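You operate a simulated robot arm through the tools that you are given. There is no shell and no other tool.

You are at the controls of a simulated robot arm. One attempt, no reset.

Task
Cool the chiller down till its display shows +5 C or less.
Fine: close the lids with the orange and teal handles, switch the lamp off, turn the knob to MAX.
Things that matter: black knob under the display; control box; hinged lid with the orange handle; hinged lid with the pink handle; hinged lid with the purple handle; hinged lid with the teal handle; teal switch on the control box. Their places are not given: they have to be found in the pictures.

Only the result counts: the job must be done as asked and must still hold three seconds after the hand-in. Knocking over, shifting, dropping, spilling or breaking anything else fails it. A push-on lid holds only when it is set on centred and level and pressed home; a screw cap is set on level and turned clockwise until tight.

Robot
A 6-joint arm with a two-finger gripper, fixed in place. Base frame: the origin is at the foot of the arm, x ahead of it, y to its left, z up. Readings come in m, rad, newtons and seconds.
Its first joint turns from -2.897 to 2.897 rad. Payload 2.45 kg.
The tool frame sits at the grasp point between the pads (the TCP): z along the fingers, y along the line on which they close. The tips reach 0.02 m beyond it. The gripper opens to 0.14 m. The gripper's body begins 0.168 m behind the TCP.
Orientation is that of the tool frame in the base frame, as a unit quaternion [x, y, z, w]. With the fingers straight down and closing along the base's y, the tool's x points along the base's -x, its y along +y and its z along -z.

Tools
- The arm moves only by the tool apply_moves. Its argument "targets" is text: rows parted by semicolons, each of 7 numbers parted by spaces: the gripper command, from -1 (fully open) to 1 (shut), values between in proportion, then the shift along the tool's x, y, z in units of 300 mm (1.0 is 300 mm), then the turn, a rotation vector about the tool's x, y, z in units of 120 degrees (1.0 is 120 degrees). In form: claw tx ty tz ax ay az; .... A call has 1 to 20 rows; each row is the pose to reach, as a shift and turn from the pose commanded when the call began, along the tool's axes at that moment. A call with a number of a shift or a turn outside -1 to 1 is refused whole. Rows are played at 5 a second. More than 0.05 m and 0.15 rad between two rows, or a gripper value outside its range, and nothing of the call is played. A pose out of reach is approached as far as the arm can. The call stops where the force on the tool passes 90 N (or 10 N more than at its start, if that is more) or the arm is blocked; 0.2 s more then pass. Each finger travels about 0.045 m/s and halts on what it meets, pressing with about 29 N; the grip force reading is that of the motor and also rises with nothing between the fingers. The clock runs only during rows and for 0.2 s after the last one: add rows that repeat a pose to give the fingers time. The reply holds the time, the measured pose of the TCP, the force on the tool along the base axes, the opening and the grip force, in the units named above and with some noise, with the torque about the TCP (base axes, N m) and any sound that the robot's microphone picked up.
- Cameras (640 x 400 px; columns grow to the right, rows downward): "scene" is fixed at [0.0514, 0.5038, 1.4381]; the picture's right is [-0.42, -0.91, 0.00], its down [-0.21, 0.10, -0.97] and it looks along [0.88, -0.41, -0.24] (base axes); focal length 356 px, centre (320, 200). "wrist" rides on the gripper at [0.078, 0.011, -0.209] in the tool frame; the picture's right is [-0.14, 0.99, 0.00], its down [-0.92, -0.13, -0.37] and it looks along [-0.36, -0.05, 0.93] (tool axes); focal length 280 px, centre (320, 200).
- get_image(camera): a new picture of that camera. No time passes.
- measure_at(camera, pixels): for up to 12 pixels [column, row] of the newest picture of that camera ("zoom" is the newest enlarged one), the place [x, y, z] in the base frame of the surface seen there, good to about 0.002 m. No time passes.
- inspect(camera, box): a new picture of the part [left, top, right, bottom] of that camera's present view, enlarged. No time passes.
- hand_in(): hands the job in; it is judged then, once.

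Leave the gripper open and the arm clear of the work at the hand-in unless told otherwise.

The tools are called after "Request:" as name(argument=value, ...) on one line, values as JSON. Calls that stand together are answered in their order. apply_moves: Moves the arm, as the interface text tells. Its arguments: {"type":"object","properties":{"targets":{"type":"string"}},"required":["targets"]} The other tools are called the same way: get_image (camera) takes a picture; measure_at (camera, pixels) gives the place of the surface under pixels of a picture; inspect (camera, box) takes an enlarged picture of a part of a camera's view; hand_in () hands the job in.

At the start:

```text
time: 0.0
position: [0.5515, -0.1274, 1.4371]
tool_rot: [0.001, 1.0, 0.0, 0.0]
force: [-0.2, -0.1, 0.6]
moment: [0.01, 0.03, 0.01]
finger_gap: 0.14
grip_force: 0.0
```

scene: 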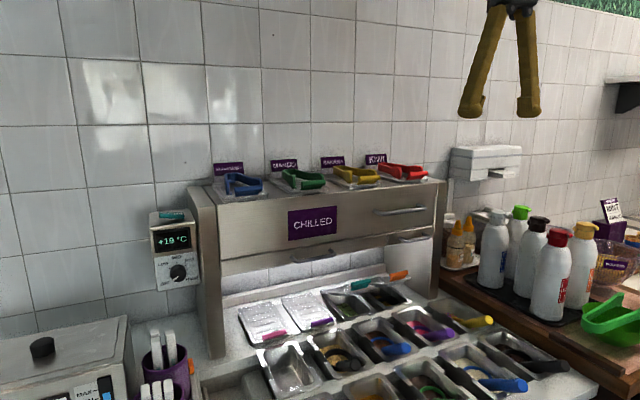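
wrist: 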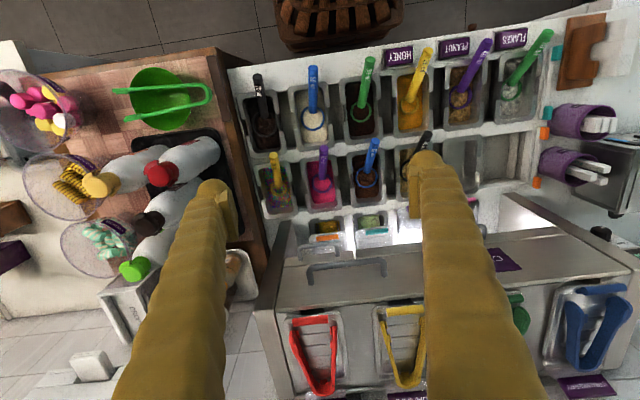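

The scene shows a display reading +19 °C at about (175,240), a black knob at about (178,272), and a teal switch on top of the control box at about (172,215). The lids with the handles are around (250-410, 270-345). I'll enlarge both areas.

Request:
inspect(camera="scene", box=[140, 200, 210, 300])

Request:
inspect(camera="scene", box=[220, 230, 440, 370])

Request:
inspect(camera="wrist", box=[240, 180, 640, 400])

```text
4.00 times, centred on (175, 250) of scene
```

zoom: 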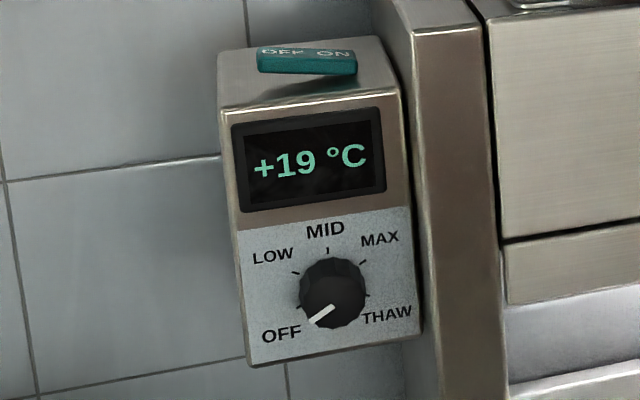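

```text
2.86 times, centred on (330, 300) of scene
```

zoom: 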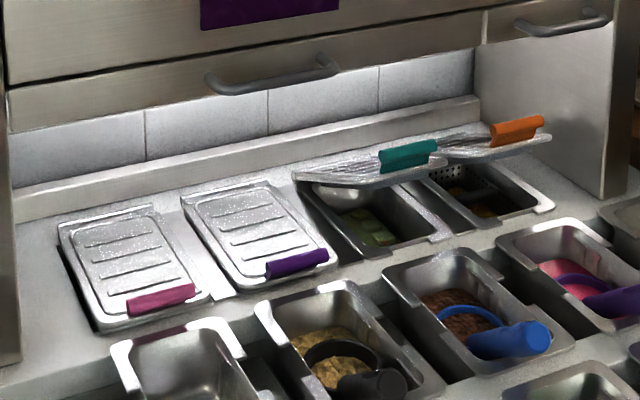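

```text
1.60 times, centred on (440, 290) of wrist
```

zoom: 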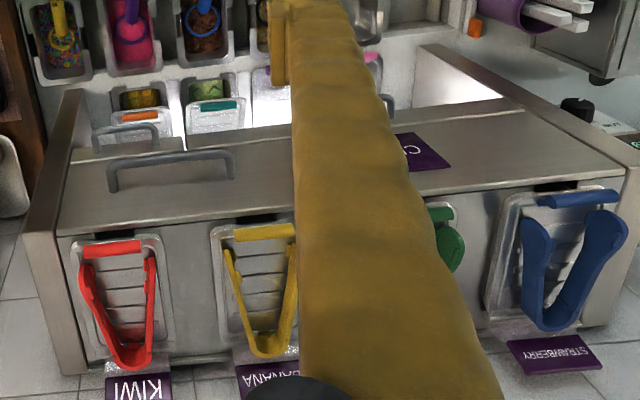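

The orange and teal lids stand open, while the pink and purple ones look shut. The knob points to OFF. I'll measure the points on the control box and lids in the scene picture.

Request:
get_image(camera="scene")

Request:
inspect(camera="scene", box=[140, 200, 210, 300])

Request:
measure_at(camera="zoom", pixels=[[275, 60], [340, 60], [258, 68], [355, 70], [230, 110], [395, 92], [250, 362], [415, 335], [334, 280], [318, 316], [220, 60], [375, 40]])

Request:
inspect(camera="scene", box=[300, 250, 430, 332])

Request:
measure_at(camera="scene", pixels=[[361, 285], [352, 287], [369, 281], [399, 276], [406, 273], [392, 277], [326, 292], [322, 321], [275, 335], [432, 250], [215, 250], [300, 235]])

```text
taken
```

scene: 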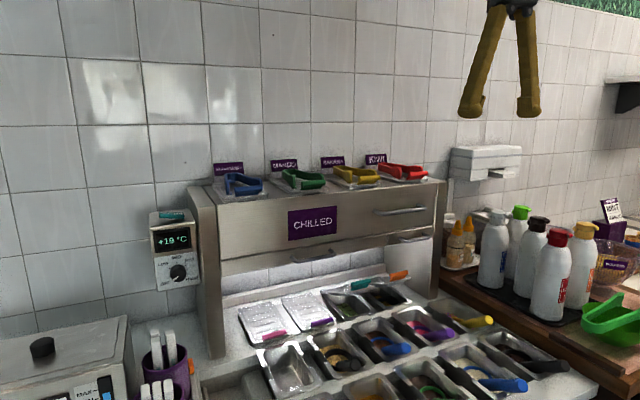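

```text
4.00 times, centred on (175, 250) of scene
```

zoom: 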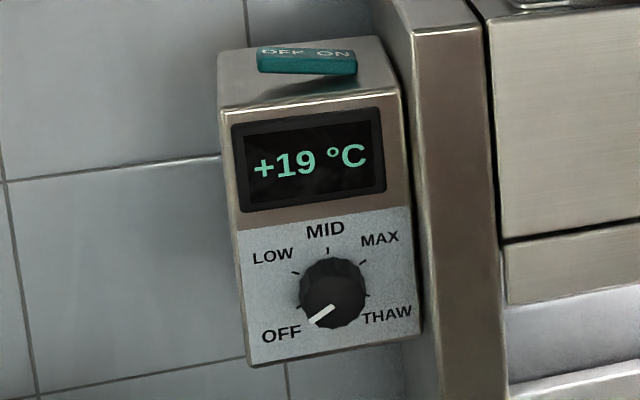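

```text
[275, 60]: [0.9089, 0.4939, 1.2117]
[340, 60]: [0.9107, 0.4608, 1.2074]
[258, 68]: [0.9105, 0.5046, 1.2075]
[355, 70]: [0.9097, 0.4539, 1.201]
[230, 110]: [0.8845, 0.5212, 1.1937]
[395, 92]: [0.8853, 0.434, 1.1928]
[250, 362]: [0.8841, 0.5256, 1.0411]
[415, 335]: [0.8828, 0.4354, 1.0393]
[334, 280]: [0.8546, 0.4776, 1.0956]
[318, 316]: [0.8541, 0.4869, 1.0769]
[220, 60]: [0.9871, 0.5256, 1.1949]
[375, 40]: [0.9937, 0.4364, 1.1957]
```

```text
4.88 times, centred on (365, 291) of scene
```

zoom: 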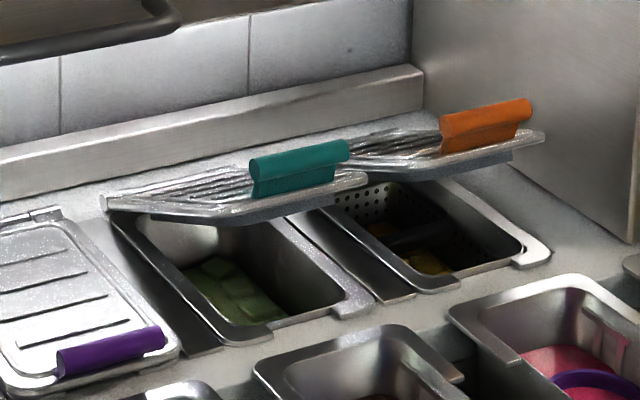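

```text
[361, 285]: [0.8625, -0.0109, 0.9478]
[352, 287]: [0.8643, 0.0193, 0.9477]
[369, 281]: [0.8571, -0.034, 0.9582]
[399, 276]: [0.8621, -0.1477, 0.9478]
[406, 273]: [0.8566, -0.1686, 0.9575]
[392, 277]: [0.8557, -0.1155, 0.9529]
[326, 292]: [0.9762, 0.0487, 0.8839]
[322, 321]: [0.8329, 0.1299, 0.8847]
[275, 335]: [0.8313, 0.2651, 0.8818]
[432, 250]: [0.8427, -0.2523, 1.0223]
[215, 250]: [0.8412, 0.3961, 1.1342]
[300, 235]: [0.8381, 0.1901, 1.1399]
```

The control box's front face is at x≈0.884, and the knob centre is near (0.855, 0.478, 1.087). The switch's OFF side looks higher than its ON side, which would mean the lamp is on. Next I'll measure the overhang, the drawer handles and the lids in more detail.

Request:
inspect(camera="scene", box=[220, 200, 440, 340])

Request:
measure_at(camera="scene", pixels=[[240, 258], [240, 270], [300, 258], [330, 247], [316, 258], [294, 260], [332, 251], [380, 240], [388, 243], [400, 238], [425, 236], [410, 241]])

Request:
measure_at(camera="scene", pixels=[[265, 310], [300, 302], [245, 308], [287, 300], [290, 332], [260, 337], [310, 324], [332, 317], [345, 300], [375, 290], [400, 281], [340, 291]])

```text
2.86 times, centred on (330, 270) of scene
```

zoom: 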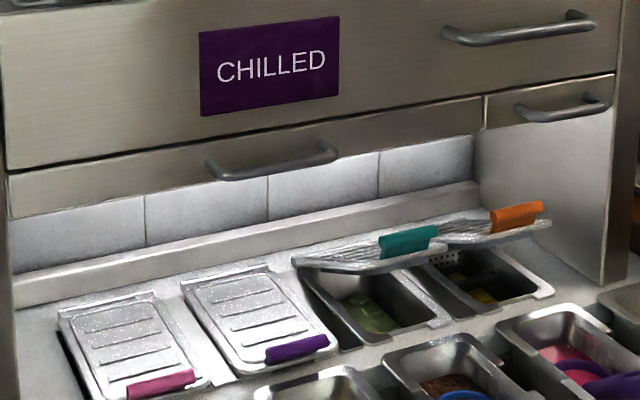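

```text
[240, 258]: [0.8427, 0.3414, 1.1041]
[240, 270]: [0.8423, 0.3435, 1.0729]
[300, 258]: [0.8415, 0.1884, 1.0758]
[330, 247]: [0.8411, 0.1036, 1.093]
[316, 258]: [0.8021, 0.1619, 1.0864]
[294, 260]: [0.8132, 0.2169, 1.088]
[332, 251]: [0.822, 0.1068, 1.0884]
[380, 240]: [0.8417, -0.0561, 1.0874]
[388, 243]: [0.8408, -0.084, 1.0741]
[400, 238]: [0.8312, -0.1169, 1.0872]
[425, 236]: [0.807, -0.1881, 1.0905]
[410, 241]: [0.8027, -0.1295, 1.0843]
```

```text
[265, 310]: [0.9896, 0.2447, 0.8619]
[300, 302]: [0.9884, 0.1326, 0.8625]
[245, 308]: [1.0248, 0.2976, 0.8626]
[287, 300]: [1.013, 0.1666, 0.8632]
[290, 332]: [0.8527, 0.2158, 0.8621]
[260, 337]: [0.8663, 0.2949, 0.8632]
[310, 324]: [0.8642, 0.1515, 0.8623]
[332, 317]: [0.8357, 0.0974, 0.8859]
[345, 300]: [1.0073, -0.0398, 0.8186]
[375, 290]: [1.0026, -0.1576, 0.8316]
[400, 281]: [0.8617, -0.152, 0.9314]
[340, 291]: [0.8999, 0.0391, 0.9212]
```

The overhang's underside is at about z≈1.07 and its front face at x≈0.842. The drawer pulls stick out to x≈0.80 at z≈1.085. The teal handle is at about (0.862, -0.01, 0.95) and the orange at about (0.86, -0.145, 0.95), both about 6 cm higher than the shut purple handle. I'll close the fingers, tilt the tool 50° forward and stage in front of the chiller.

Request:
apply_moves(targets="1 -0.0239 0.0557 0.1129 0 -0.0595 0; 1 -0.0477 0.1114 0.2257 0 -0.119 0; 1 -0.0716 0.1671 0.3386 0 -0.1786 0; 1 -0.0954 0.2229 0.4514 0 -0.2381 0; 1 -0.1193 0.2786 0.5643 0 -0.2976 0; 1 -0.1431 0.3343 0.6771 0 -0.3571 0; 1 -0.167 0.39 0.79 0 -0.4167 0; 1 -0.167 0.39 0.79 0 -0.4167 0")

```text
time: 1.8
position: [0.6013, -0.01, 1.2016]
tool_rot: [0.0, 0.906, 0.0, 0.423]
force: [0.1, -0.4, 0.7]
moment: [-0.02, -0.01, -0.04]
finger_gap: 0.0
grip_force: 16.0
```

The tool is staged at (0.601, -0.010, 1.202), tilted 50° with the fingers shut. I'll look with both cameras before going closer to the lids.

Request:
get_image(camera="wrist")

Request:
get_image(camera="scene")

```text
taken
```

wrist: 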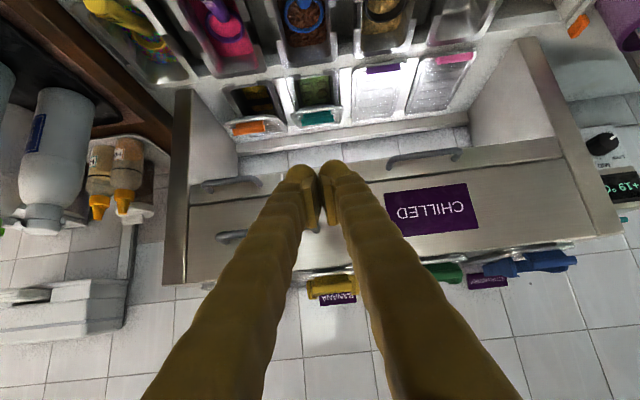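

```text
taken
```

scene: 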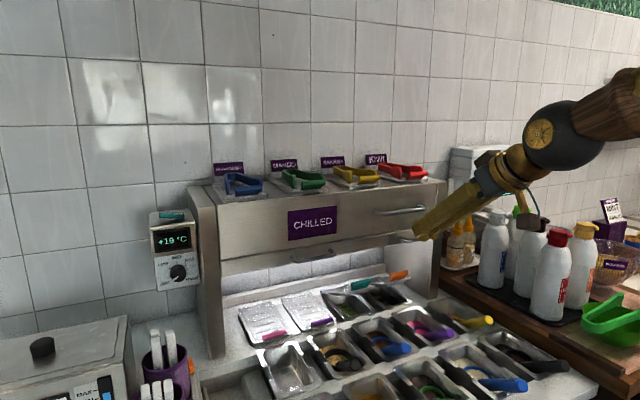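

The wrist view shows the orange handle at about (250,127), teal at (318,117), purple at (383,68) and pink at (455,58). I'll measure these, the spoon handles and the overhang edge.

Request:
measure_at(camera="wrist", pixels=[[318, 117], [300, 119], [334, 116], [250, 127], [236, 129], [263, 125], [383, 68], [455, 58], [318, 90], [245, 20], [310, 25], [380, 10]])

Request:
measure_at(camera="scene", pixels=[[400, 346], [446, 333], [485, 319], [356, 362], [520, 384], [408, 315], [375, 329], [340, 342], [275, 341], [321, 325], [280, 332], [314, 320]])

Request:
inspect(camera="wrist", box=[200, 20, 500, 200])

```text
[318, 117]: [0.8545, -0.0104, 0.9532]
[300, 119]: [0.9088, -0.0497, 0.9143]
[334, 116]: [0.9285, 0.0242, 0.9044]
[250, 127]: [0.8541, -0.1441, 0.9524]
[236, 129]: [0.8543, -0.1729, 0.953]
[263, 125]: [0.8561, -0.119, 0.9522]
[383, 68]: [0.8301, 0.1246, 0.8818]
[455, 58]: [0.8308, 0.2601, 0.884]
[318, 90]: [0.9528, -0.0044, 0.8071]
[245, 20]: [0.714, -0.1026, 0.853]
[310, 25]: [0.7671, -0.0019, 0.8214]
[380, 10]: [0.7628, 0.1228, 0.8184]
```

```text
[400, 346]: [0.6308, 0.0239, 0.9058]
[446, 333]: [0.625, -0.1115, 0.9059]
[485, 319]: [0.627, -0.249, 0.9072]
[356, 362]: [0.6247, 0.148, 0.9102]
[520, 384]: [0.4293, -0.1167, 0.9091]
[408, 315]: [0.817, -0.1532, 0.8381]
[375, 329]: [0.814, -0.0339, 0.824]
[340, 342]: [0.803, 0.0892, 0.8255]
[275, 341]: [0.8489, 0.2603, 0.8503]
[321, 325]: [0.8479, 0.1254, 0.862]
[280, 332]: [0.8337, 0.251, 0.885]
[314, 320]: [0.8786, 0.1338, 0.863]
```

```text
2.13 times, centred on (350, 110) of wrist
```

zoom: 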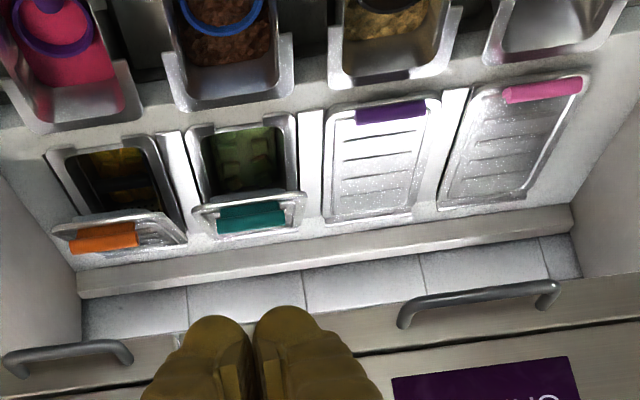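

Teal's handle centre is (0.855, -0.010, 0.953), and shut handles sit at z≈0.884. I'll move to (0.72, -0.01, 1.00) in front of the teal lid.

Request:
apply_moves(targets="1 0.0433 0 0.1227 0 0 0; 1 0.0866 0 0.2453 0 0 0; 1 0.1298 0 0.368 0 0 0; 1 0.1731 0 0.4907 0 0 0; 1 0.2164 0 0.6133 0 0 0; 1 0.2597 0 0.736 0 0 0; 1 0.2597 0 0.736 0 0 0")

```text
time: 3.6
position: [0.709, -0.0037, 0.9872]
tool_rot: [-0.134, 0.905, 0.002, 0.405]
force: [0.4, 0.2, -0.3]
moment: [0.01, -0.01, -0.01]
finger_gap: 0.0
grip_force: 28.7
out of reach, approached as far as the arm can: row 3, 4, 5, 6, 7
stopped in row 7: the arm was blocked; the commanded pose is now the measured one
```

The arm couldn't hold the tilt there. It ended at (0.709, -0.004, 0.987) with a skewed orientation and reported blocked, with no force. I'll look at it.

Request:
get_image(camera="scene")

Request:
get_image(camera="wrist")

```text
taken
```

scene: 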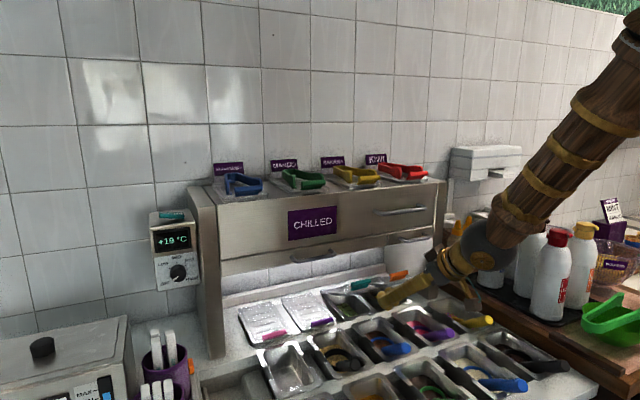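

```text
taken
```

wrist: 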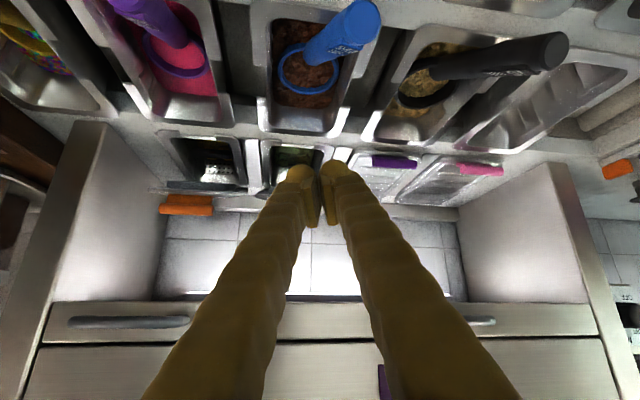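

The fingers touch nothing; the arm has run into a wrist joint limit. I'll back up slightly and return to a clean orientation with a smaller, 35° tilt.

Request:
apply_moves(targets="1 -0.0203 -0.0068 -0.0303 0.01 0.0269 0.03; 1 -0.0406 -0.0135 -0.0605 0.0199 0.0539 0.0601; 1 -0.0609 -0.0203 -0.0908 0.0299 0.0808 0.0901; 1 -0.0812 -0.027 -0.121 0.0398 0.1077 0.1201; 1 -0.0812 -0.027 -0.121 0.0398 0.1077 0.1201")

```text
time: 4.8
position: [0.7044, 0.015, 1.0308]
tool_rot: [-0.002, 0.947, 0.04, 0.318]
force: [-1.3, -1.6, -1.5]
moment: [0.26, -0.18, 0.2]
finger_gap: 0.0
grip_force: 28.7
out of reach, approached as far as the arm can: row 2, 3, 4, 5
```

The pose still isn't fully reached, with the tilt now at about 37° and some yaw. I'll look at the arm's configuration.

Request:
get_image(camera="scene")

Request:
inspect(camera="scene", box=[400, 0, 640, 320])

```text
taken
```

scene: 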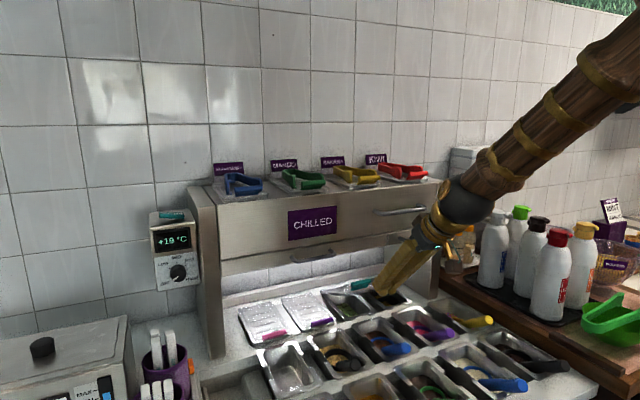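

```text
1.25 times, centred on (520, 160) of scene
```

zoom: 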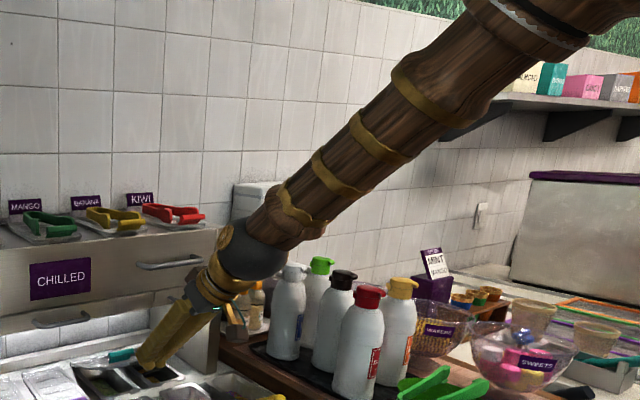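

I'll measure points along the forearm and wrist to understand the arm's geometry.

Request:
measure_at(camera="scene", pixels=[[465, 203], [430, 232], [410, 262], [389, 290], [500, 170], [530, 145], [570, 105], [620, 65], [605, 90], [455, 240]])

```text
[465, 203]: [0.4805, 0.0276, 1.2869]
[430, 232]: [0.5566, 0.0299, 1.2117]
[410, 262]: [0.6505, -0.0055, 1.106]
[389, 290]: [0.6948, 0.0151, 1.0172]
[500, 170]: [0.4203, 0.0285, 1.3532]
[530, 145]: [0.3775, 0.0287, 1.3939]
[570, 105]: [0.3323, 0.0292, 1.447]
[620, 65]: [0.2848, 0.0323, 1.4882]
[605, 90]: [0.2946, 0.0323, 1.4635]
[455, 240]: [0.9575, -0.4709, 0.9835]
```

The forearm is tilted about 42° and the hand about 37°, so the wrist is nearly straight. That singular wrist is why the pose wasn't reached. I'll retreat upward and reduce the tilt to 10° to get a clean wrist configuration.

Request:
apply_moves(targets="1 -0.0062 0 -0.0669 0 0.0521 0; 1 -0.0124 0 -0.1339 0 0.1042 0; 1 -0.0185 0 -0.2008 0 0.1562 0; 1 -0.0247 0 -0.2677 0 0.2083 0; 1 -0.0247 0 -0.2677 0 0.2083 0")

```text
time: 6.0
position: [0.6589, -0.002, 1.0948]
tool_rot: [-0.002, 0.996, 0.0, 0.089]
force: [-0.6, -0.4, -0.5]
moment: [0.02, 0.01, -0.02]
finger_gap: 0.0001
grip_force: 29.0
```

The configuration is clean again at (0.659, -0.002, 1.095) with a 10° tilt. Next I'll go to (0.76, -0.01, 1.03) with a 30° tilt, which stays clear of the singular range.

Request:
apply_moves(targets="1 -0.0733 -0.0067 0.0683 0 -0.0413 0; 1 -0.1465 -0.0134 0.1365 0 -0.0825 0; 1 -0.2198 -0.02 0.2048 0 -0.1238 0; 1 -0.293 -0.0267 0.273 0 -0.165 0; 1 -0.293 -0.0267 0.273 0 -0.165 0")

```text
time: 7.2
position: [0.76, -0.0082, 1.0306]
tool_rot: [-0.003, 0.966, 0.0, 0.258]
force: [-0.4, -0.1, -0.5]
moment: [-0.02, -0.02, -0.01]
finger_gap: 0.0
grip_force: 28.8
```

That was reached cleanly: (0.760, -0.008, 1.031) at a 30° tilt. Now I'll bring the fingertips just above the teal handle, with the TCP at (0.845, -0.01, 0.992), passing below the overhang edge.

Request:
apply_moves(targets="1 -0.0285 -0.003 0.0838 0 0 0; 1 -0.057 -0.006 0.1677 0 0 0; 1 -0.1195 -0.006 0.2095 0 0 0; 1 -0.182 -0.006 0.2513 0 0 0; 1 -0.182 -0.006 0.2513 0 0 0")

Request:
get_image(camera="wrist")

Request:
inspect(camera="scene", box=[300, 200, 460, 320])

```text
time: 8.4
position: [0.844, -0.0103, 0.9927]
tool_rot: [-0.003, 0.966, 0.001, 0.258]
force: [0.1, -0.3, 0.9]
moment: [0.0, -0.02, 0.01]
finger_gap: 0.0
grip_force: 29.4
```

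```text
taken
```

wrist: 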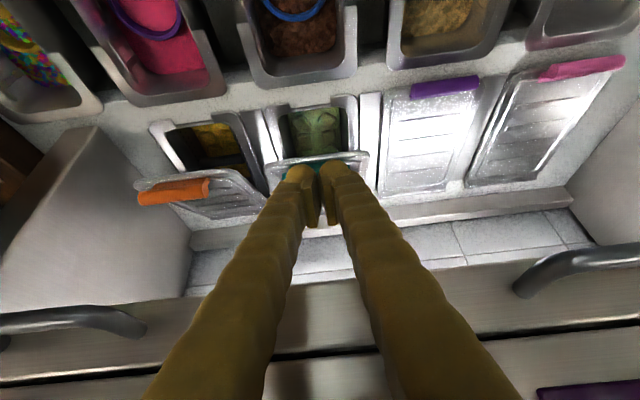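

```text
3.33 times, centred on (380, 260) of scene
```

zoom: 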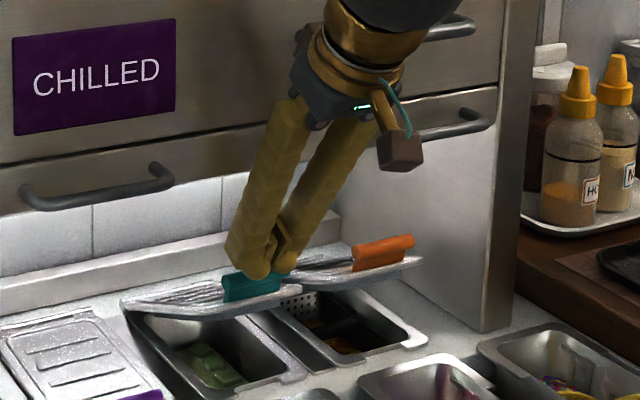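

The fingertips are right above the teal handle. I'll press down along the lid's closing arc, back 24 mm and down 90 mm.

Request:
apply_moves(targets="1 0.025 0 0.0433 0 0 0; 1 0.0587 0 0.0816 0 0 0; 1 0.101 0 0.115 0 0 0; 1 0.1404 0 0.15 0 0 0; 1 0.18 0 0.185 0 0 0; 1 0.2052 0 0.2087 0 0 0; 1 0.2193 0 0.2198 0 0 0; 1 0.2193 0 0.2198 0 0 0")

Request:
inspect(camera="scene", box=[300, 200, 460, 320])

Request:
get_image(camera="wrist")

```text
time: 10.2
position: [0.8208, -0.0116, 0.9019]
tool_rot: [-0.003, 0.966, 0.001, 0.259]
force: [-0.3, 0.0, -0.1]
moment: [-0.02, -0.02, 0.02]
finger_gap: 0.0
grip_force: 29.3
```

```text
3.33 times, centred on (380, 260) of scene
```

zoom: 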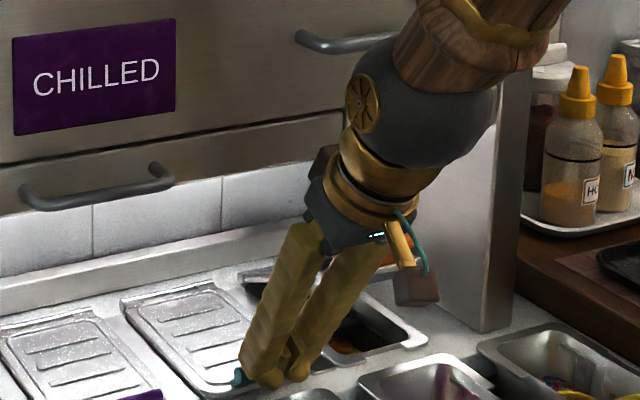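

```text
taken
```

wrist: 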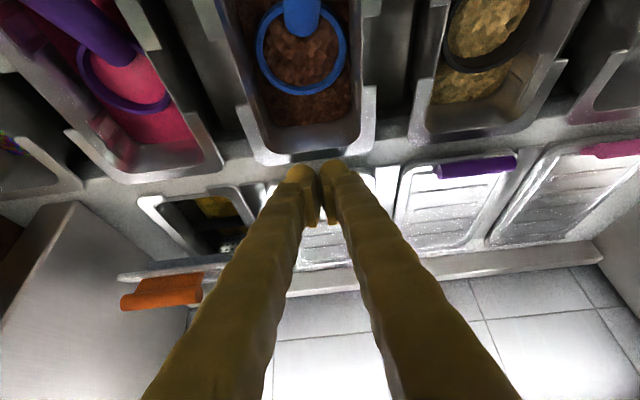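

The teal lid now lies flat and the force is near zero. I'll retreat up and back, then check it.

Request:
apply_moves(targets="1 -0.01 0 -0.1 0 0 0; 1 -0.0316 0 -0.2 0 0 0; 1 -0.0633 0 -0.31 0 0 0; 1 -0.0633 0 -0.42 0 0 0; 1 -0.0633 0 -0.42 0 0 0")

Request:
get_image(camera="scene")

Request:
inspect(camera="scene", box=[300, 190, 460, 310])

Request:
get_image(camera="wrist")

```text
time: 11.4
position: [0.7754, -0.0101, 1.0203]
tool_rot: [-0.002, 0.966, 0.001, 0.259]
force: [-0.2, 0.0, -0.3]
moment: [0.0, 0.0, -0.03]
finger_gap: 0.0
grip_force: 28.9
```

```text
taken
```

scene: 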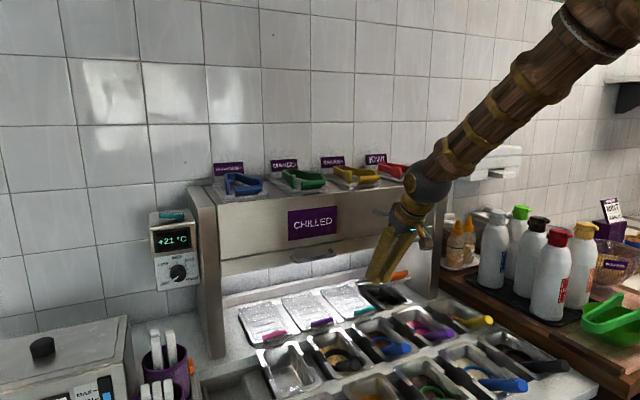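

```text
3.33 times, centred on (380, 250) of scene
```

zoom: 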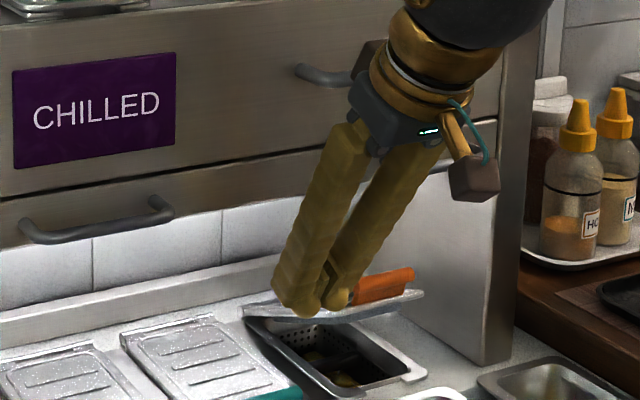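

```text
taken
```

wrist: 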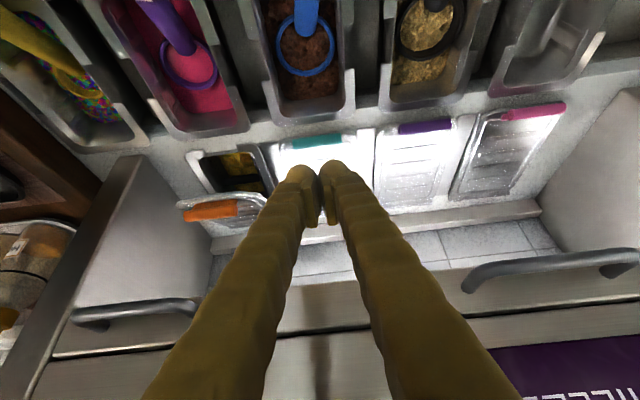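

The teal lid is shut flat. The display now shows +21 °C, so the chiller is still warming. Next is the orange lid: I'll measure the drawer pulls above it and the lid's edge.

Request:
measure_at(camera="wrist", pixels=[[210, 210], [190, 213], [232, 207], [255, 197], [185, 204], [265, 230], [80, 320], [130, 308], [190, 303], [200, 308], [75, 312], [320, 142]])

Request:
measure_at(camera="scene", pixels=[[376, 212], [384, 215], [424, 208], [371, 283], [375, 282], [423, 280], [436, 285], [420, 270], [415, 281], [400, 276], [406, 273], [398, 291]])

```text
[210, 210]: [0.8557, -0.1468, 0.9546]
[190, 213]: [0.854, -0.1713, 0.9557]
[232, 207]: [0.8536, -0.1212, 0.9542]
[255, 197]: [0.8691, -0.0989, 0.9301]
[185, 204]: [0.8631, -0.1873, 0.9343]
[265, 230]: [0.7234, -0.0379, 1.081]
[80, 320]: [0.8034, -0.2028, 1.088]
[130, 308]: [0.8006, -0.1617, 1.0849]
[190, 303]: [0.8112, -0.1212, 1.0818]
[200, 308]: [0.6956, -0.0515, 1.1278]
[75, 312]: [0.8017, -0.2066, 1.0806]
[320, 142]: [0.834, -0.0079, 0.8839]
```

```text
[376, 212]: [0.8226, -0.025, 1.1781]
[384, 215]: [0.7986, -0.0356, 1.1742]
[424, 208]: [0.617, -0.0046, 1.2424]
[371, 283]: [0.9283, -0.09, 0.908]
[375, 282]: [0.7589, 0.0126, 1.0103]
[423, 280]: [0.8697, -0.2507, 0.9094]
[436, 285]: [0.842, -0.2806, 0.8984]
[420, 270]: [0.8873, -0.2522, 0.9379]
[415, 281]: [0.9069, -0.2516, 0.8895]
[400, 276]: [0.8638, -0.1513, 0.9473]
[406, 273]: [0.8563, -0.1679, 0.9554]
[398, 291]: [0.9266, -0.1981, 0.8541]
```

The lower pull spans y -0.115 to -0.21 at z≈1.085, directly over the orange handle. I'll reach in from the left with the hand leaned 25° sideways and tilted 35°. First I'll take up that orientation at (0.74, -0.06, 1.05).

Request:
apply_moves(targets="1 0.0132 -0.0416 -0.0362 0.0439 -0.0103 -0.028; 1 0.0264 -0.0832 -0.0724 0.0879 -0.0205 -0.056; 1 0.0395 -0.1247 -0.1085 0.1318 -0.0308 -0.084; 1 0.0527 -0.1663 -0.1447 0.1757 -0.041 -0.112; 1 0.0527 -0.1663 -0.1447 0.1757 -0.041 -0.112")

Request:
get_image(camera="wrist")

```text
time: 12.6
position: [0.7404, -0.0615, 1.0496]
tool_rot: [-0.067, 0.931, -0.205, 0.294]
force: [-0.3, -0.2, -0.2]
moment: [-0.02, -0.04, -0.01]
finger_gap: 0.0
grip_force: 29.3
```

```text
taken
```

wrist: 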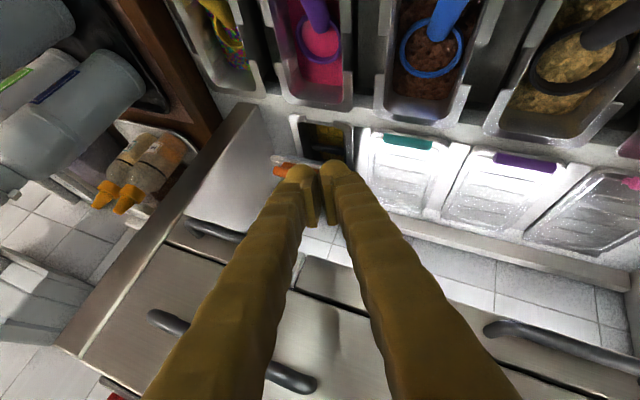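

That orientation was reached exactly. I'll move along the fingers to just above the orange handle, at (0.8435, -0.123, 0.995).

Request:
apply_moves(targets="1 -0.0343 -0.0272 0.1008 0 0 0; 1 -0.0685 -0.0544 0.2017 0 0 0; 1 -0.1028 -0.0816 0.3025 0 0 0; 1 -0.137 -0.1088 0.4033 0 0 0; 1 -0.137 -0.1088 0.4033 0 0 0")

Request:
inspect(camera="scene", box=[300, 190, 460, 310])

Request:
get_image(camera="wrist")

```text
time: 13.8
position: [0.8426, -0.1209, 0.9946]
tool_rot: [-0.067, 0.931, -0.206, 0.293]
force: [-0.1, -0.3, 1.1]
moment: [-0.04, 0.01, -0.05]
finger_gap: 0.0
grip_force: 29.4
```

```text
3.33 times, centred on (380, 250) of scene
```

zoom: 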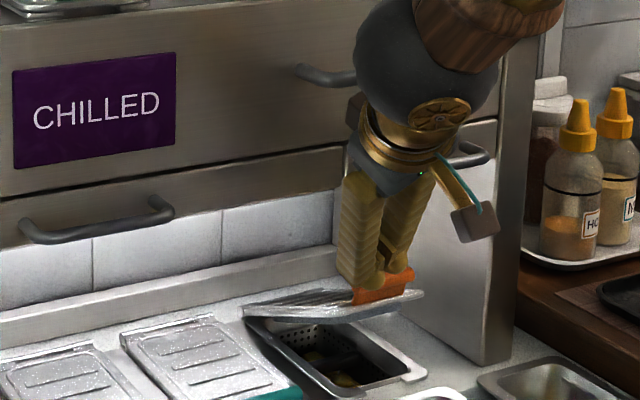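

```text
taken
```

wrist: 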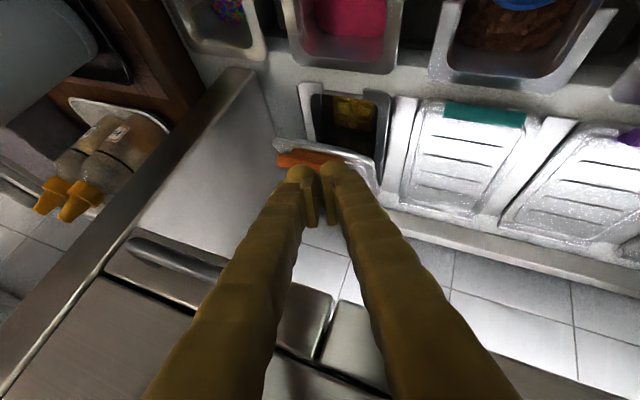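

The fingertips sit just above the orange handle and clear of the pulls. I'll press it down along the same closing arc.

Request:
apply_moves(targets="1 0.026 0.0211 0.0371 0 0 0; 1 0.0602 0.0423 0.0685 0 0 0; 1 0.1026 0.0634 0.0941 0 0 0; 1 0.1422 0.0845 0.1216 0 0 0; 1 0.1819 0.1057 0.1491 0 0 0; 1 0.2074 0.1197 0.1681 0 0 0; 1 0.225 0.1296 0.1816 0 0 0; 1 0.225 0.1296 0.1816 0 0 0")

Request:
inspect(camera="scene", box=[300, 190, 460, 310])

Request:
get_image(camera="wrist")

```text
time: 15.6
position: [0.8183, -0.1223, 0.903]
tool_rot: [-0.068, 0.931, -0.206, 0.294]
force: [1.2, 0.2, -0.4]
moment: [-0.01, 0.0, -0.01]
finger_gap: 0.0
grip_force: 29.3
```

```text
3.33 times, centred on (380, 250) of scene
```

zoom: 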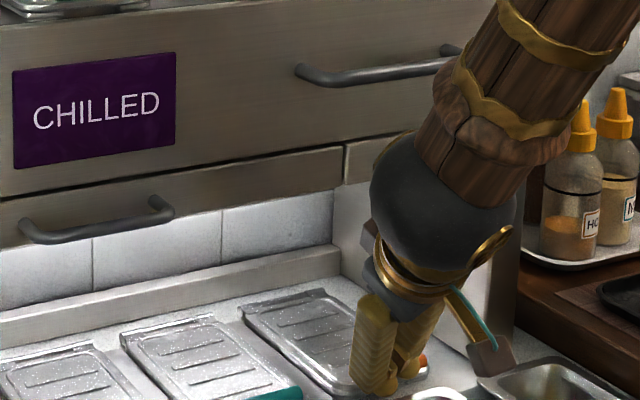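

```text
taken
```

wrist: 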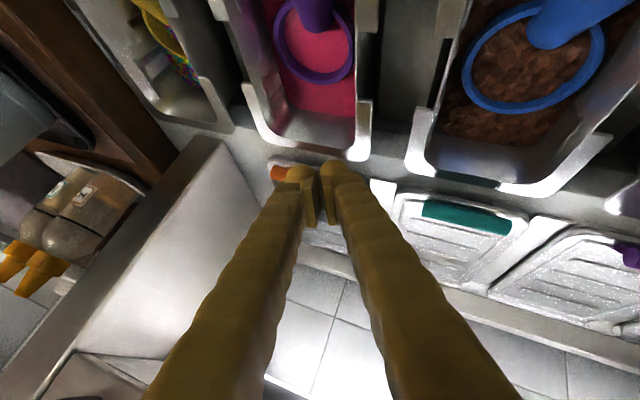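

The orange lid is down flat. I'll withdraw along the fingers, then upward, and check.

Request:
apply_moves(targets="1 0 0 -0.1083 0 0 0; 1 0 0 -0.2167 0 0 0; 1 0 0 -0.325 0 0 0; 1 0 0 -0.4333 0 0 0; 1 -0.0577 -0.047 -0.5157 0 0 0; 1 -0.1153 -0.094 -0.5982 0 0 0; 1 -0.173 -0.141 -0.681 0 0 0; 1 -0.173 -0.141 -0.681 0 0 0")

Request:
get_image(camera="scene")

Request:
inspect(camera="scene", box=[220, 240, 440, 360])

Request:
get_image(camera="wrist")

```text
time: 17.4
position: [0.7438, -0.0777, 1.1011]
tool_rot: [-0.067, 0.931, -0.207, 0.293]
force: [0.0, -0.8, -0.3]
moment: [0.01, 0.03, -0.01]
finger_gap: 0.0
grip_force: 29.1
```

```text
taken
```

scene: 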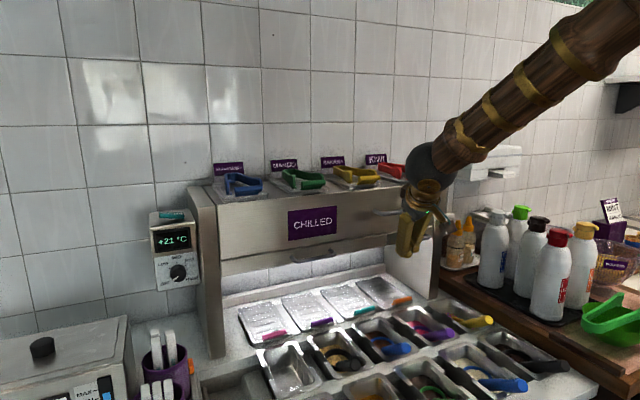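

```text
2.91 times, centred on (330, 300) of scene
```

zoom: 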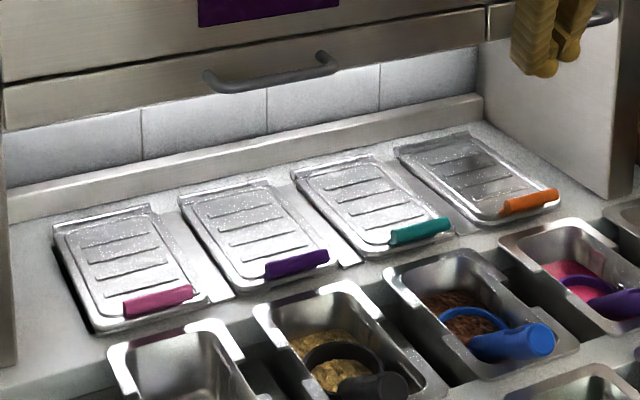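

```text
taken
```

wrist: 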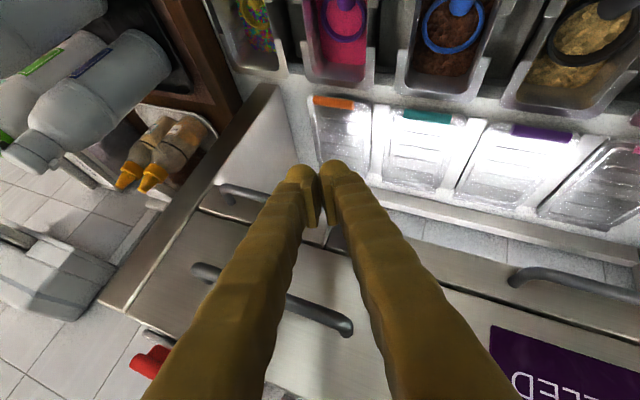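

All four lids look flat. The dark strip at the pink lid's left edge needs a closer look, so I'll zoom in there and compare heights across all four.

Request:
inspect(camera="scene", box=[230, 290, 330, 355])

Request:
measure_at(camera="zoom", pixels=[[40, 190], [70, 130], [130, 110], [180, 90], [130, 290], [200, 270], [260, 250], [60, 240], [340, 90], [400, 180], [440, 215], [370, 150]])

Request:
measure_at(camera="scene", pixels=[[402, 301], [365, 312], [322, 322], [275, 335], [385, 290], [345, 300], [305, 307], [265, 315], [165, 213], [183, 217], [165, 218], [183, 220]])

```text
6.15 times, centred on (280, 322) of scene
```

zoom: 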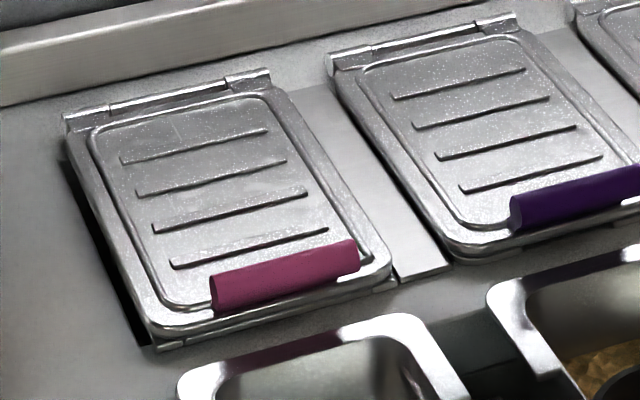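

```text
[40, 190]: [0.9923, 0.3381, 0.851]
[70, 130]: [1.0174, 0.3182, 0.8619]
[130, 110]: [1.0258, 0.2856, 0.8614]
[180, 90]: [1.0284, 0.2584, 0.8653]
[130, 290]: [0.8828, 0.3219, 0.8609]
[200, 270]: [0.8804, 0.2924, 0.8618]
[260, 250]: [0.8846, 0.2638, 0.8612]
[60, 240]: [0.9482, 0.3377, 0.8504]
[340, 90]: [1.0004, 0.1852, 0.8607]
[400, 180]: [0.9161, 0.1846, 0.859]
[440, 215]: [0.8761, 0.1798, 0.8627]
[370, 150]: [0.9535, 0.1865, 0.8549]
```

```text
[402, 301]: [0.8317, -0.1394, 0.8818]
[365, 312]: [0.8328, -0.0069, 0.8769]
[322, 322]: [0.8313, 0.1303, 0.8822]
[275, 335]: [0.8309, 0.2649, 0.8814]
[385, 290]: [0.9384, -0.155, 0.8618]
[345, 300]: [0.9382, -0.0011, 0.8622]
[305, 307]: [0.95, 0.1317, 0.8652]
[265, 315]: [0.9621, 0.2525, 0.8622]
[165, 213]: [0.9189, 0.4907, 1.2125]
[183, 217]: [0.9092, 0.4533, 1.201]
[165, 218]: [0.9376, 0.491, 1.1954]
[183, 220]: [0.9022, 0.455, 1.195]
```

All four lids are level: plates at z≈0.862, handles at z≈0.882. The rocker on the box spans y≈0.453–0.505. Its OFF side is raised at about (0.915, 0.494, 1.212), so the lamp is on. I'll move up and left towards the box via (0.62, 0.15, 1.28), straightening out the lean.

Request:
apply_moves(targets="1 -0.0195 0.0545 -0.1178 -0.02 -0.0103 0.017; 1 -0.039 0.1089 -0.2355 -0.0399 -0.0206 0.034; 1 -0.0585 0.1634 -0.3533 -0.0599 -0.0309 0.051; 1 -0.078 0.2179 -0.471 -0.0798 -0.0413 0.068; 1 -0.0975 0.2723 -0.5888 -0.0998 -0.0516 0.085; 1 -0.117 0.3268 -0.7065 -0.1197 -0.0619 0.102; 1 -0.1365 0.3812 -0.8243 -0.1397 -0.0722 0.119; 1 -0.156 0.4357 -0.942 -0.1596 -0.0825 0.136; 1 -0.156 0.4357 -0.942 -0.1596 -0.0825 0.136")

```text
time: 19.4
position: [0.6192, 0.1499, 1.2801]
tool_rot: [-0.001, 0.923, 0.002, 0.384]
force: [0.2, 0.1, 1.1]
moment: [-0.04, 0.03, -0.01]
finger_gap: 0.0001
grip_force: 29.7
```

That was reached exactly. I'll continue left to (0.70, 0.40, 1.30), tilting to about 55°.

Request:
apply_moves(targets="1 -0.0396 0.1389 0.0241 0 -0.0136 0; 1 -0.0792 0.2778 0.0481 0 -0.0272 0; 1 -0.1189 0.4167 0.0722 0 -0.0409 0; 1 -0.1585 0.5555 0.0962 0 -0.0545 0; 1 -0.1981 0.6944 0.1203 0 -0.0681 0; 1 -0.2377 0.8333 0.1443 0 -0.0817 0; 1 -0.2377 0.8333 0.1443 0 -0.0817 0")

Request:
get_image(camera="wrist")

Request:
get_image(camera="scene")

```text
time: 21.0
position: [0.6982, 0.4, 1.2973]
tool_rot: [0.0, 0.887, 0.0, 0.462]
force: [0.1, 0.1, 1.2]
moment: [-0.02, 0.04, -0.01]
finger_gap: 0.0
grip_force: 29.4
```

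```text
taken
```

wrist: 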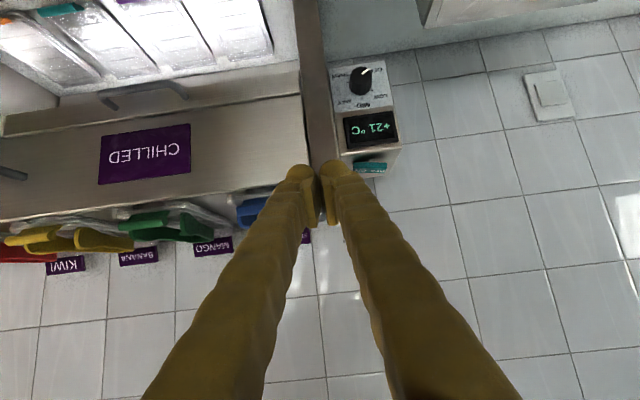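

```text
taken
```

scene: 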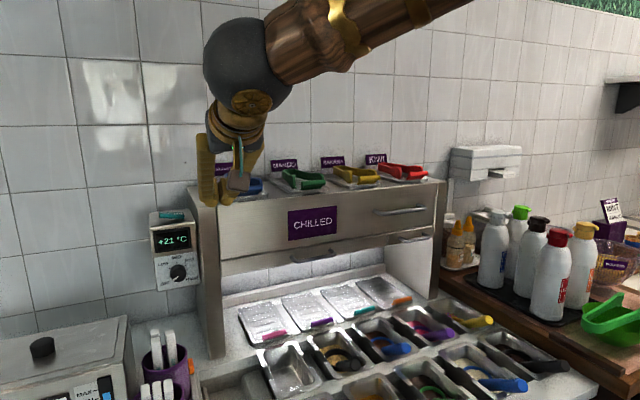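

The wrist camera sees the control box upside down at about (330–405, 55–175). I'll zoom in on the switch and knob and measure them.

Request:
inspect(camera="wrist", box=[310, 50, 430, 185])

Request:
inspect(camera="scene", box=[150, 205, 195, 233])

Request:
measure_at(camera="zoom", pixels=[[150, 75], [180, 80], [220, 85], [280, 95], [300, 95], [340, 95], [420, 110], [460, 100], [460, 130], [150, 120], [240, 95], [130, 95]])

```text
2.96 times, centred on (370, 118) of wrist
```

zoom: 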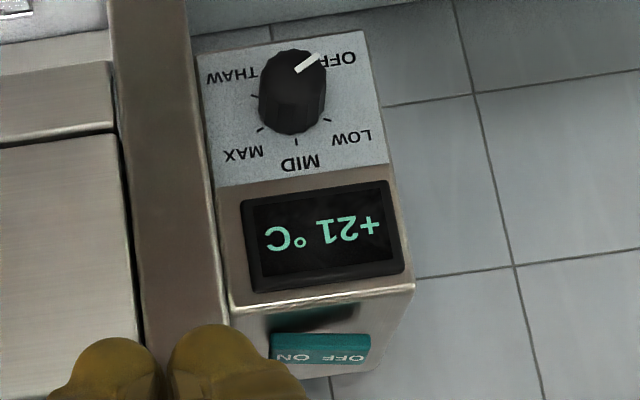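

```text
14.22 times, centred on (172, 219) of scene
```

zoom: 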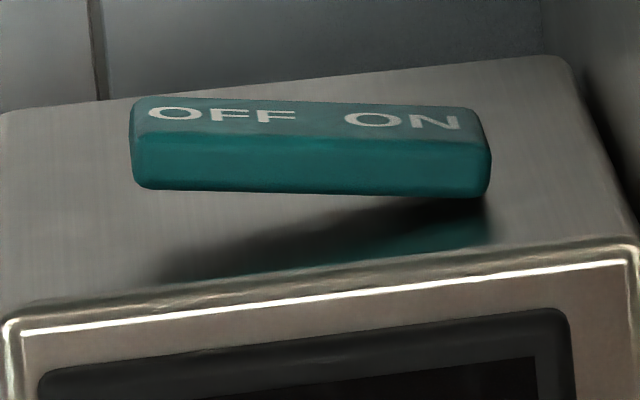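

```text
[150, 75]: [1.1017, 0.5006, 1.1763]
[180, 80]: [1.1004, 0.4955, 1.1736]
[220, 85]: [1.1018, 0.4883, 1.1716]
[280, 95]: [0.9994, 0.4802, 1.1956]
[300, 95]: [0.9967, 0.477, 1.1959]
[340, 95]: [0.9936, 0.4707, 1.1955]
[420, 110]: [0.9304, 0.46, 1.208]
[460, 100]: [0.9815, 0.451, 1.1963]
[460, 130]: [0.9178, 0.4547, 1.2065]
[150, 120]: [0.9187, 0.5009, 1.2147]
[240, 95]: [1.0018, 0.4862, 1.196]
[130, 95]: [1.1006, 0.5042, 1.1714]
```

The rocker's OFF end is raised, with its top at about (0.92, 0.50, 1.2145). The ON end is down at about 1.2065. I'll bring the closed fingertips just above the OFF end at a 60° tilt.

Request:
apply_moves(targets="1 -0.0675 0.0817 0.1071 0 -0.0104 0; 1 -0.135 0.1634 0.2142 0 -0.0209 0; 1 -0.2025 0.245 0.3212 0 -0.0313 0; 1 -0.27 0.3267 0.4283 0 -0.0417 0; 1 -0.2927 0.3267 0.542 0 -0.0417 0; 1 -0.3153 0.3267 0.6557 0 -0.0417 0; 1 -0.3153 0.3267 0.6557 0 -0.0417 0")

Request:
inspect(camera="scene", box=[130, 160, 230, 230])

Request:
get_image(camera="wrist")

```text
time: 22.6
position: [0.9147, 0.499, 1.264]
tool_rot: [-0.001, 0.866, 0.002, 0.499]
force: [0.4, -0.7, -0.9]
moment: [0.0, -0.02, -0.01]
finger_gap: 0.0
grip_force: 29.5
```

```text
5.71 times, centred on (180, 195) of scene
```

zoom: 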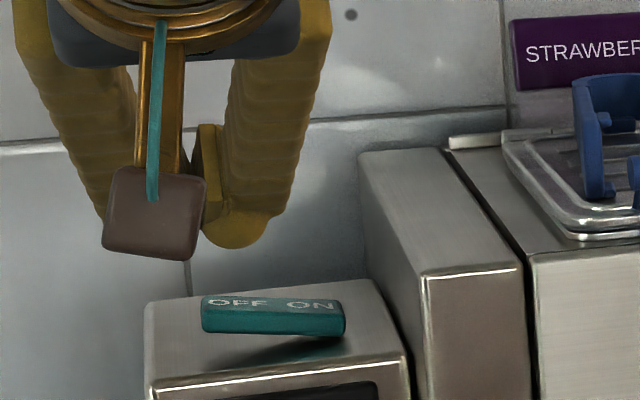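

```text
taken
```

wrist: 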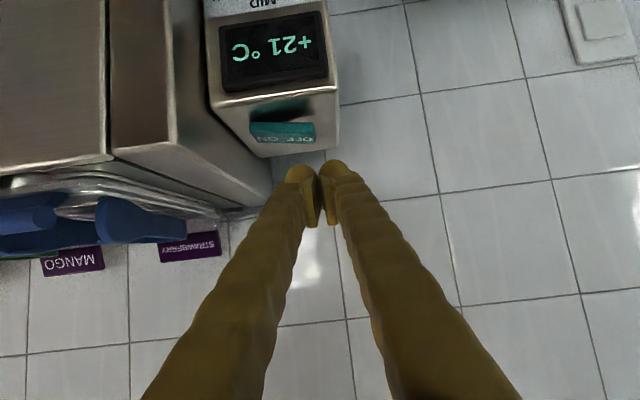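

The fingertip is directly above the OFF end, about 24 mm up. I'll press straight down about 36 mm in small steps.

Request:
apply_moves(targets="1 0.026 0 0.015 0 0 0; 1 0.052 0 0.03 0 0 0; 1 0.0693 0 0.04 0 0 0; 1 0.0808 0 0.0467 0 0 0; 1 0.0924 0 0.0533 0 0 0; 1 0.1039 0 0.06 0 0 0; 1 0.1039 0 0.06 0 0 0")

Request:
inspect(camera="scene", box=[130, 180, 230, 250])

```text
time: 24.2
position: [0.9135, 0.4986, 1.2321]
tool_rot: [0.0, 0.866, 0.001, 0.501]
force: [3.7, 5.7, 39.9]
moment: [-0.3, -0.23, -0.01]
finger_gap: 0.0
grip_force: 29.3
heard: click
```

```text
5.71 times, centred on (180, 215) of scene
```

zoom: 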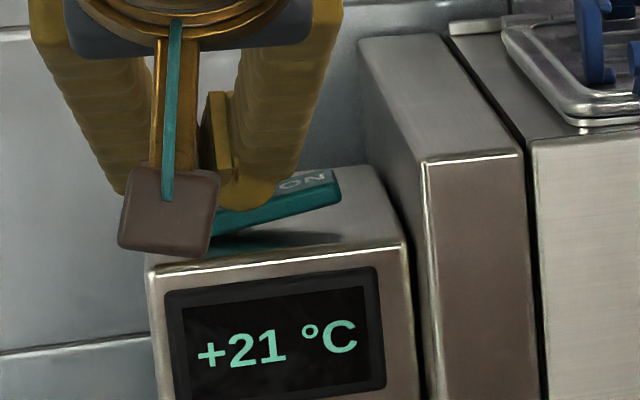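

I heard a click, and the ON end has popped up. I'll lift straight off and check that the lamp is off.

Request:
apply_moves(targets="1 -0.0577 0 -0.0333 0 0 0; 1 -0.1155 0 -0.0667 0 0 0; 1 -0.202 0 -0.1167 0 0 0; 1 -0.202 0 -0.1167 0 0 0")

Request:
get_image(camera="scene")

Request:
inspect(camera="scene", box=[130, 190, 230, 300])

```text
time: 25.2
position: [0.9149, 0.4979, 1.297]
tool_rot: [0.0, 0.867, 0.001, 0.499]
force: [0.5, -1.1, 0.5]
moment: [0.0, 0.01, -0.05]
finger_gap: 0.0001
grip_force: 29.5
```

```text
taken
```

scene: 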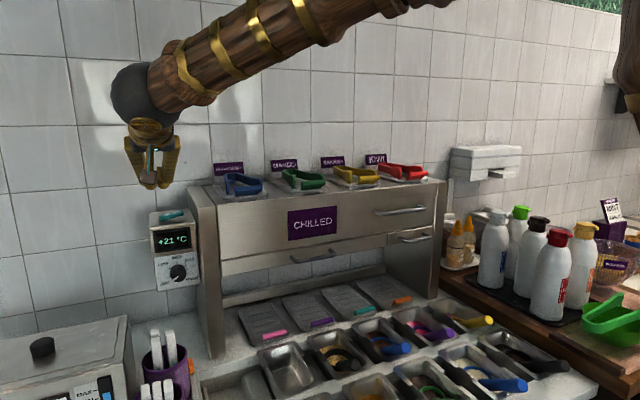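

```text
3.64 times, centred on (180, 245) of scene
```

zoom: 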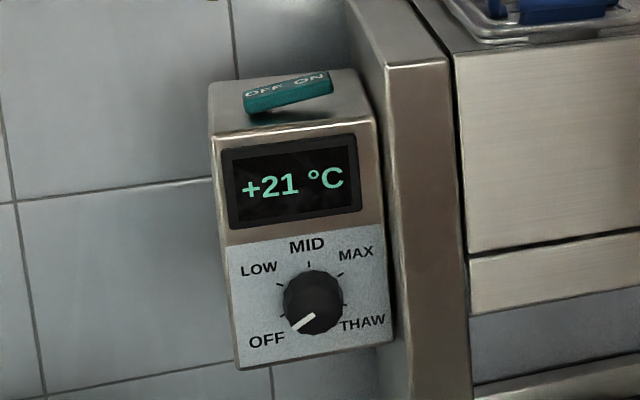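

The lamp is off now: the bay is dark and the rocker's OFF end is down. Next is the knob. I'll zoom in on it and measure its face, rim and ticks.

Request:
inspect(camera="scene", box=[154, 252, 202, 292])

Request:
get_image(camera="wrist")

```text
10.00 times, centred on (178, 272) of scene
```

zoom: 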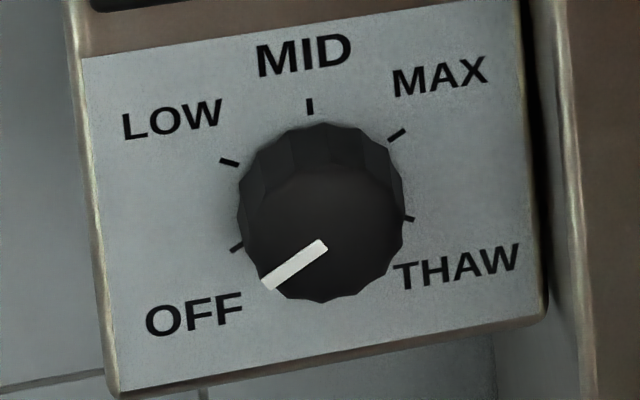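

```text
taken
```

wrist: 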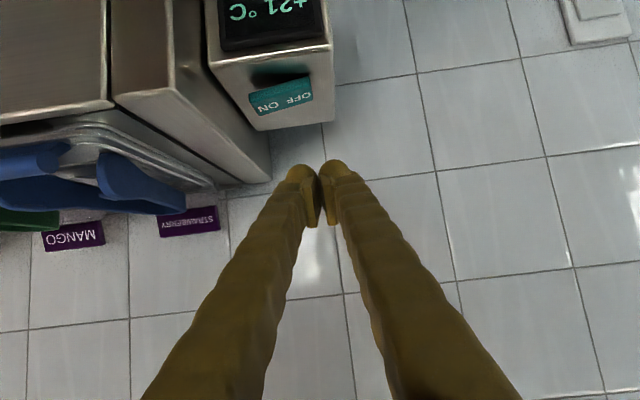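

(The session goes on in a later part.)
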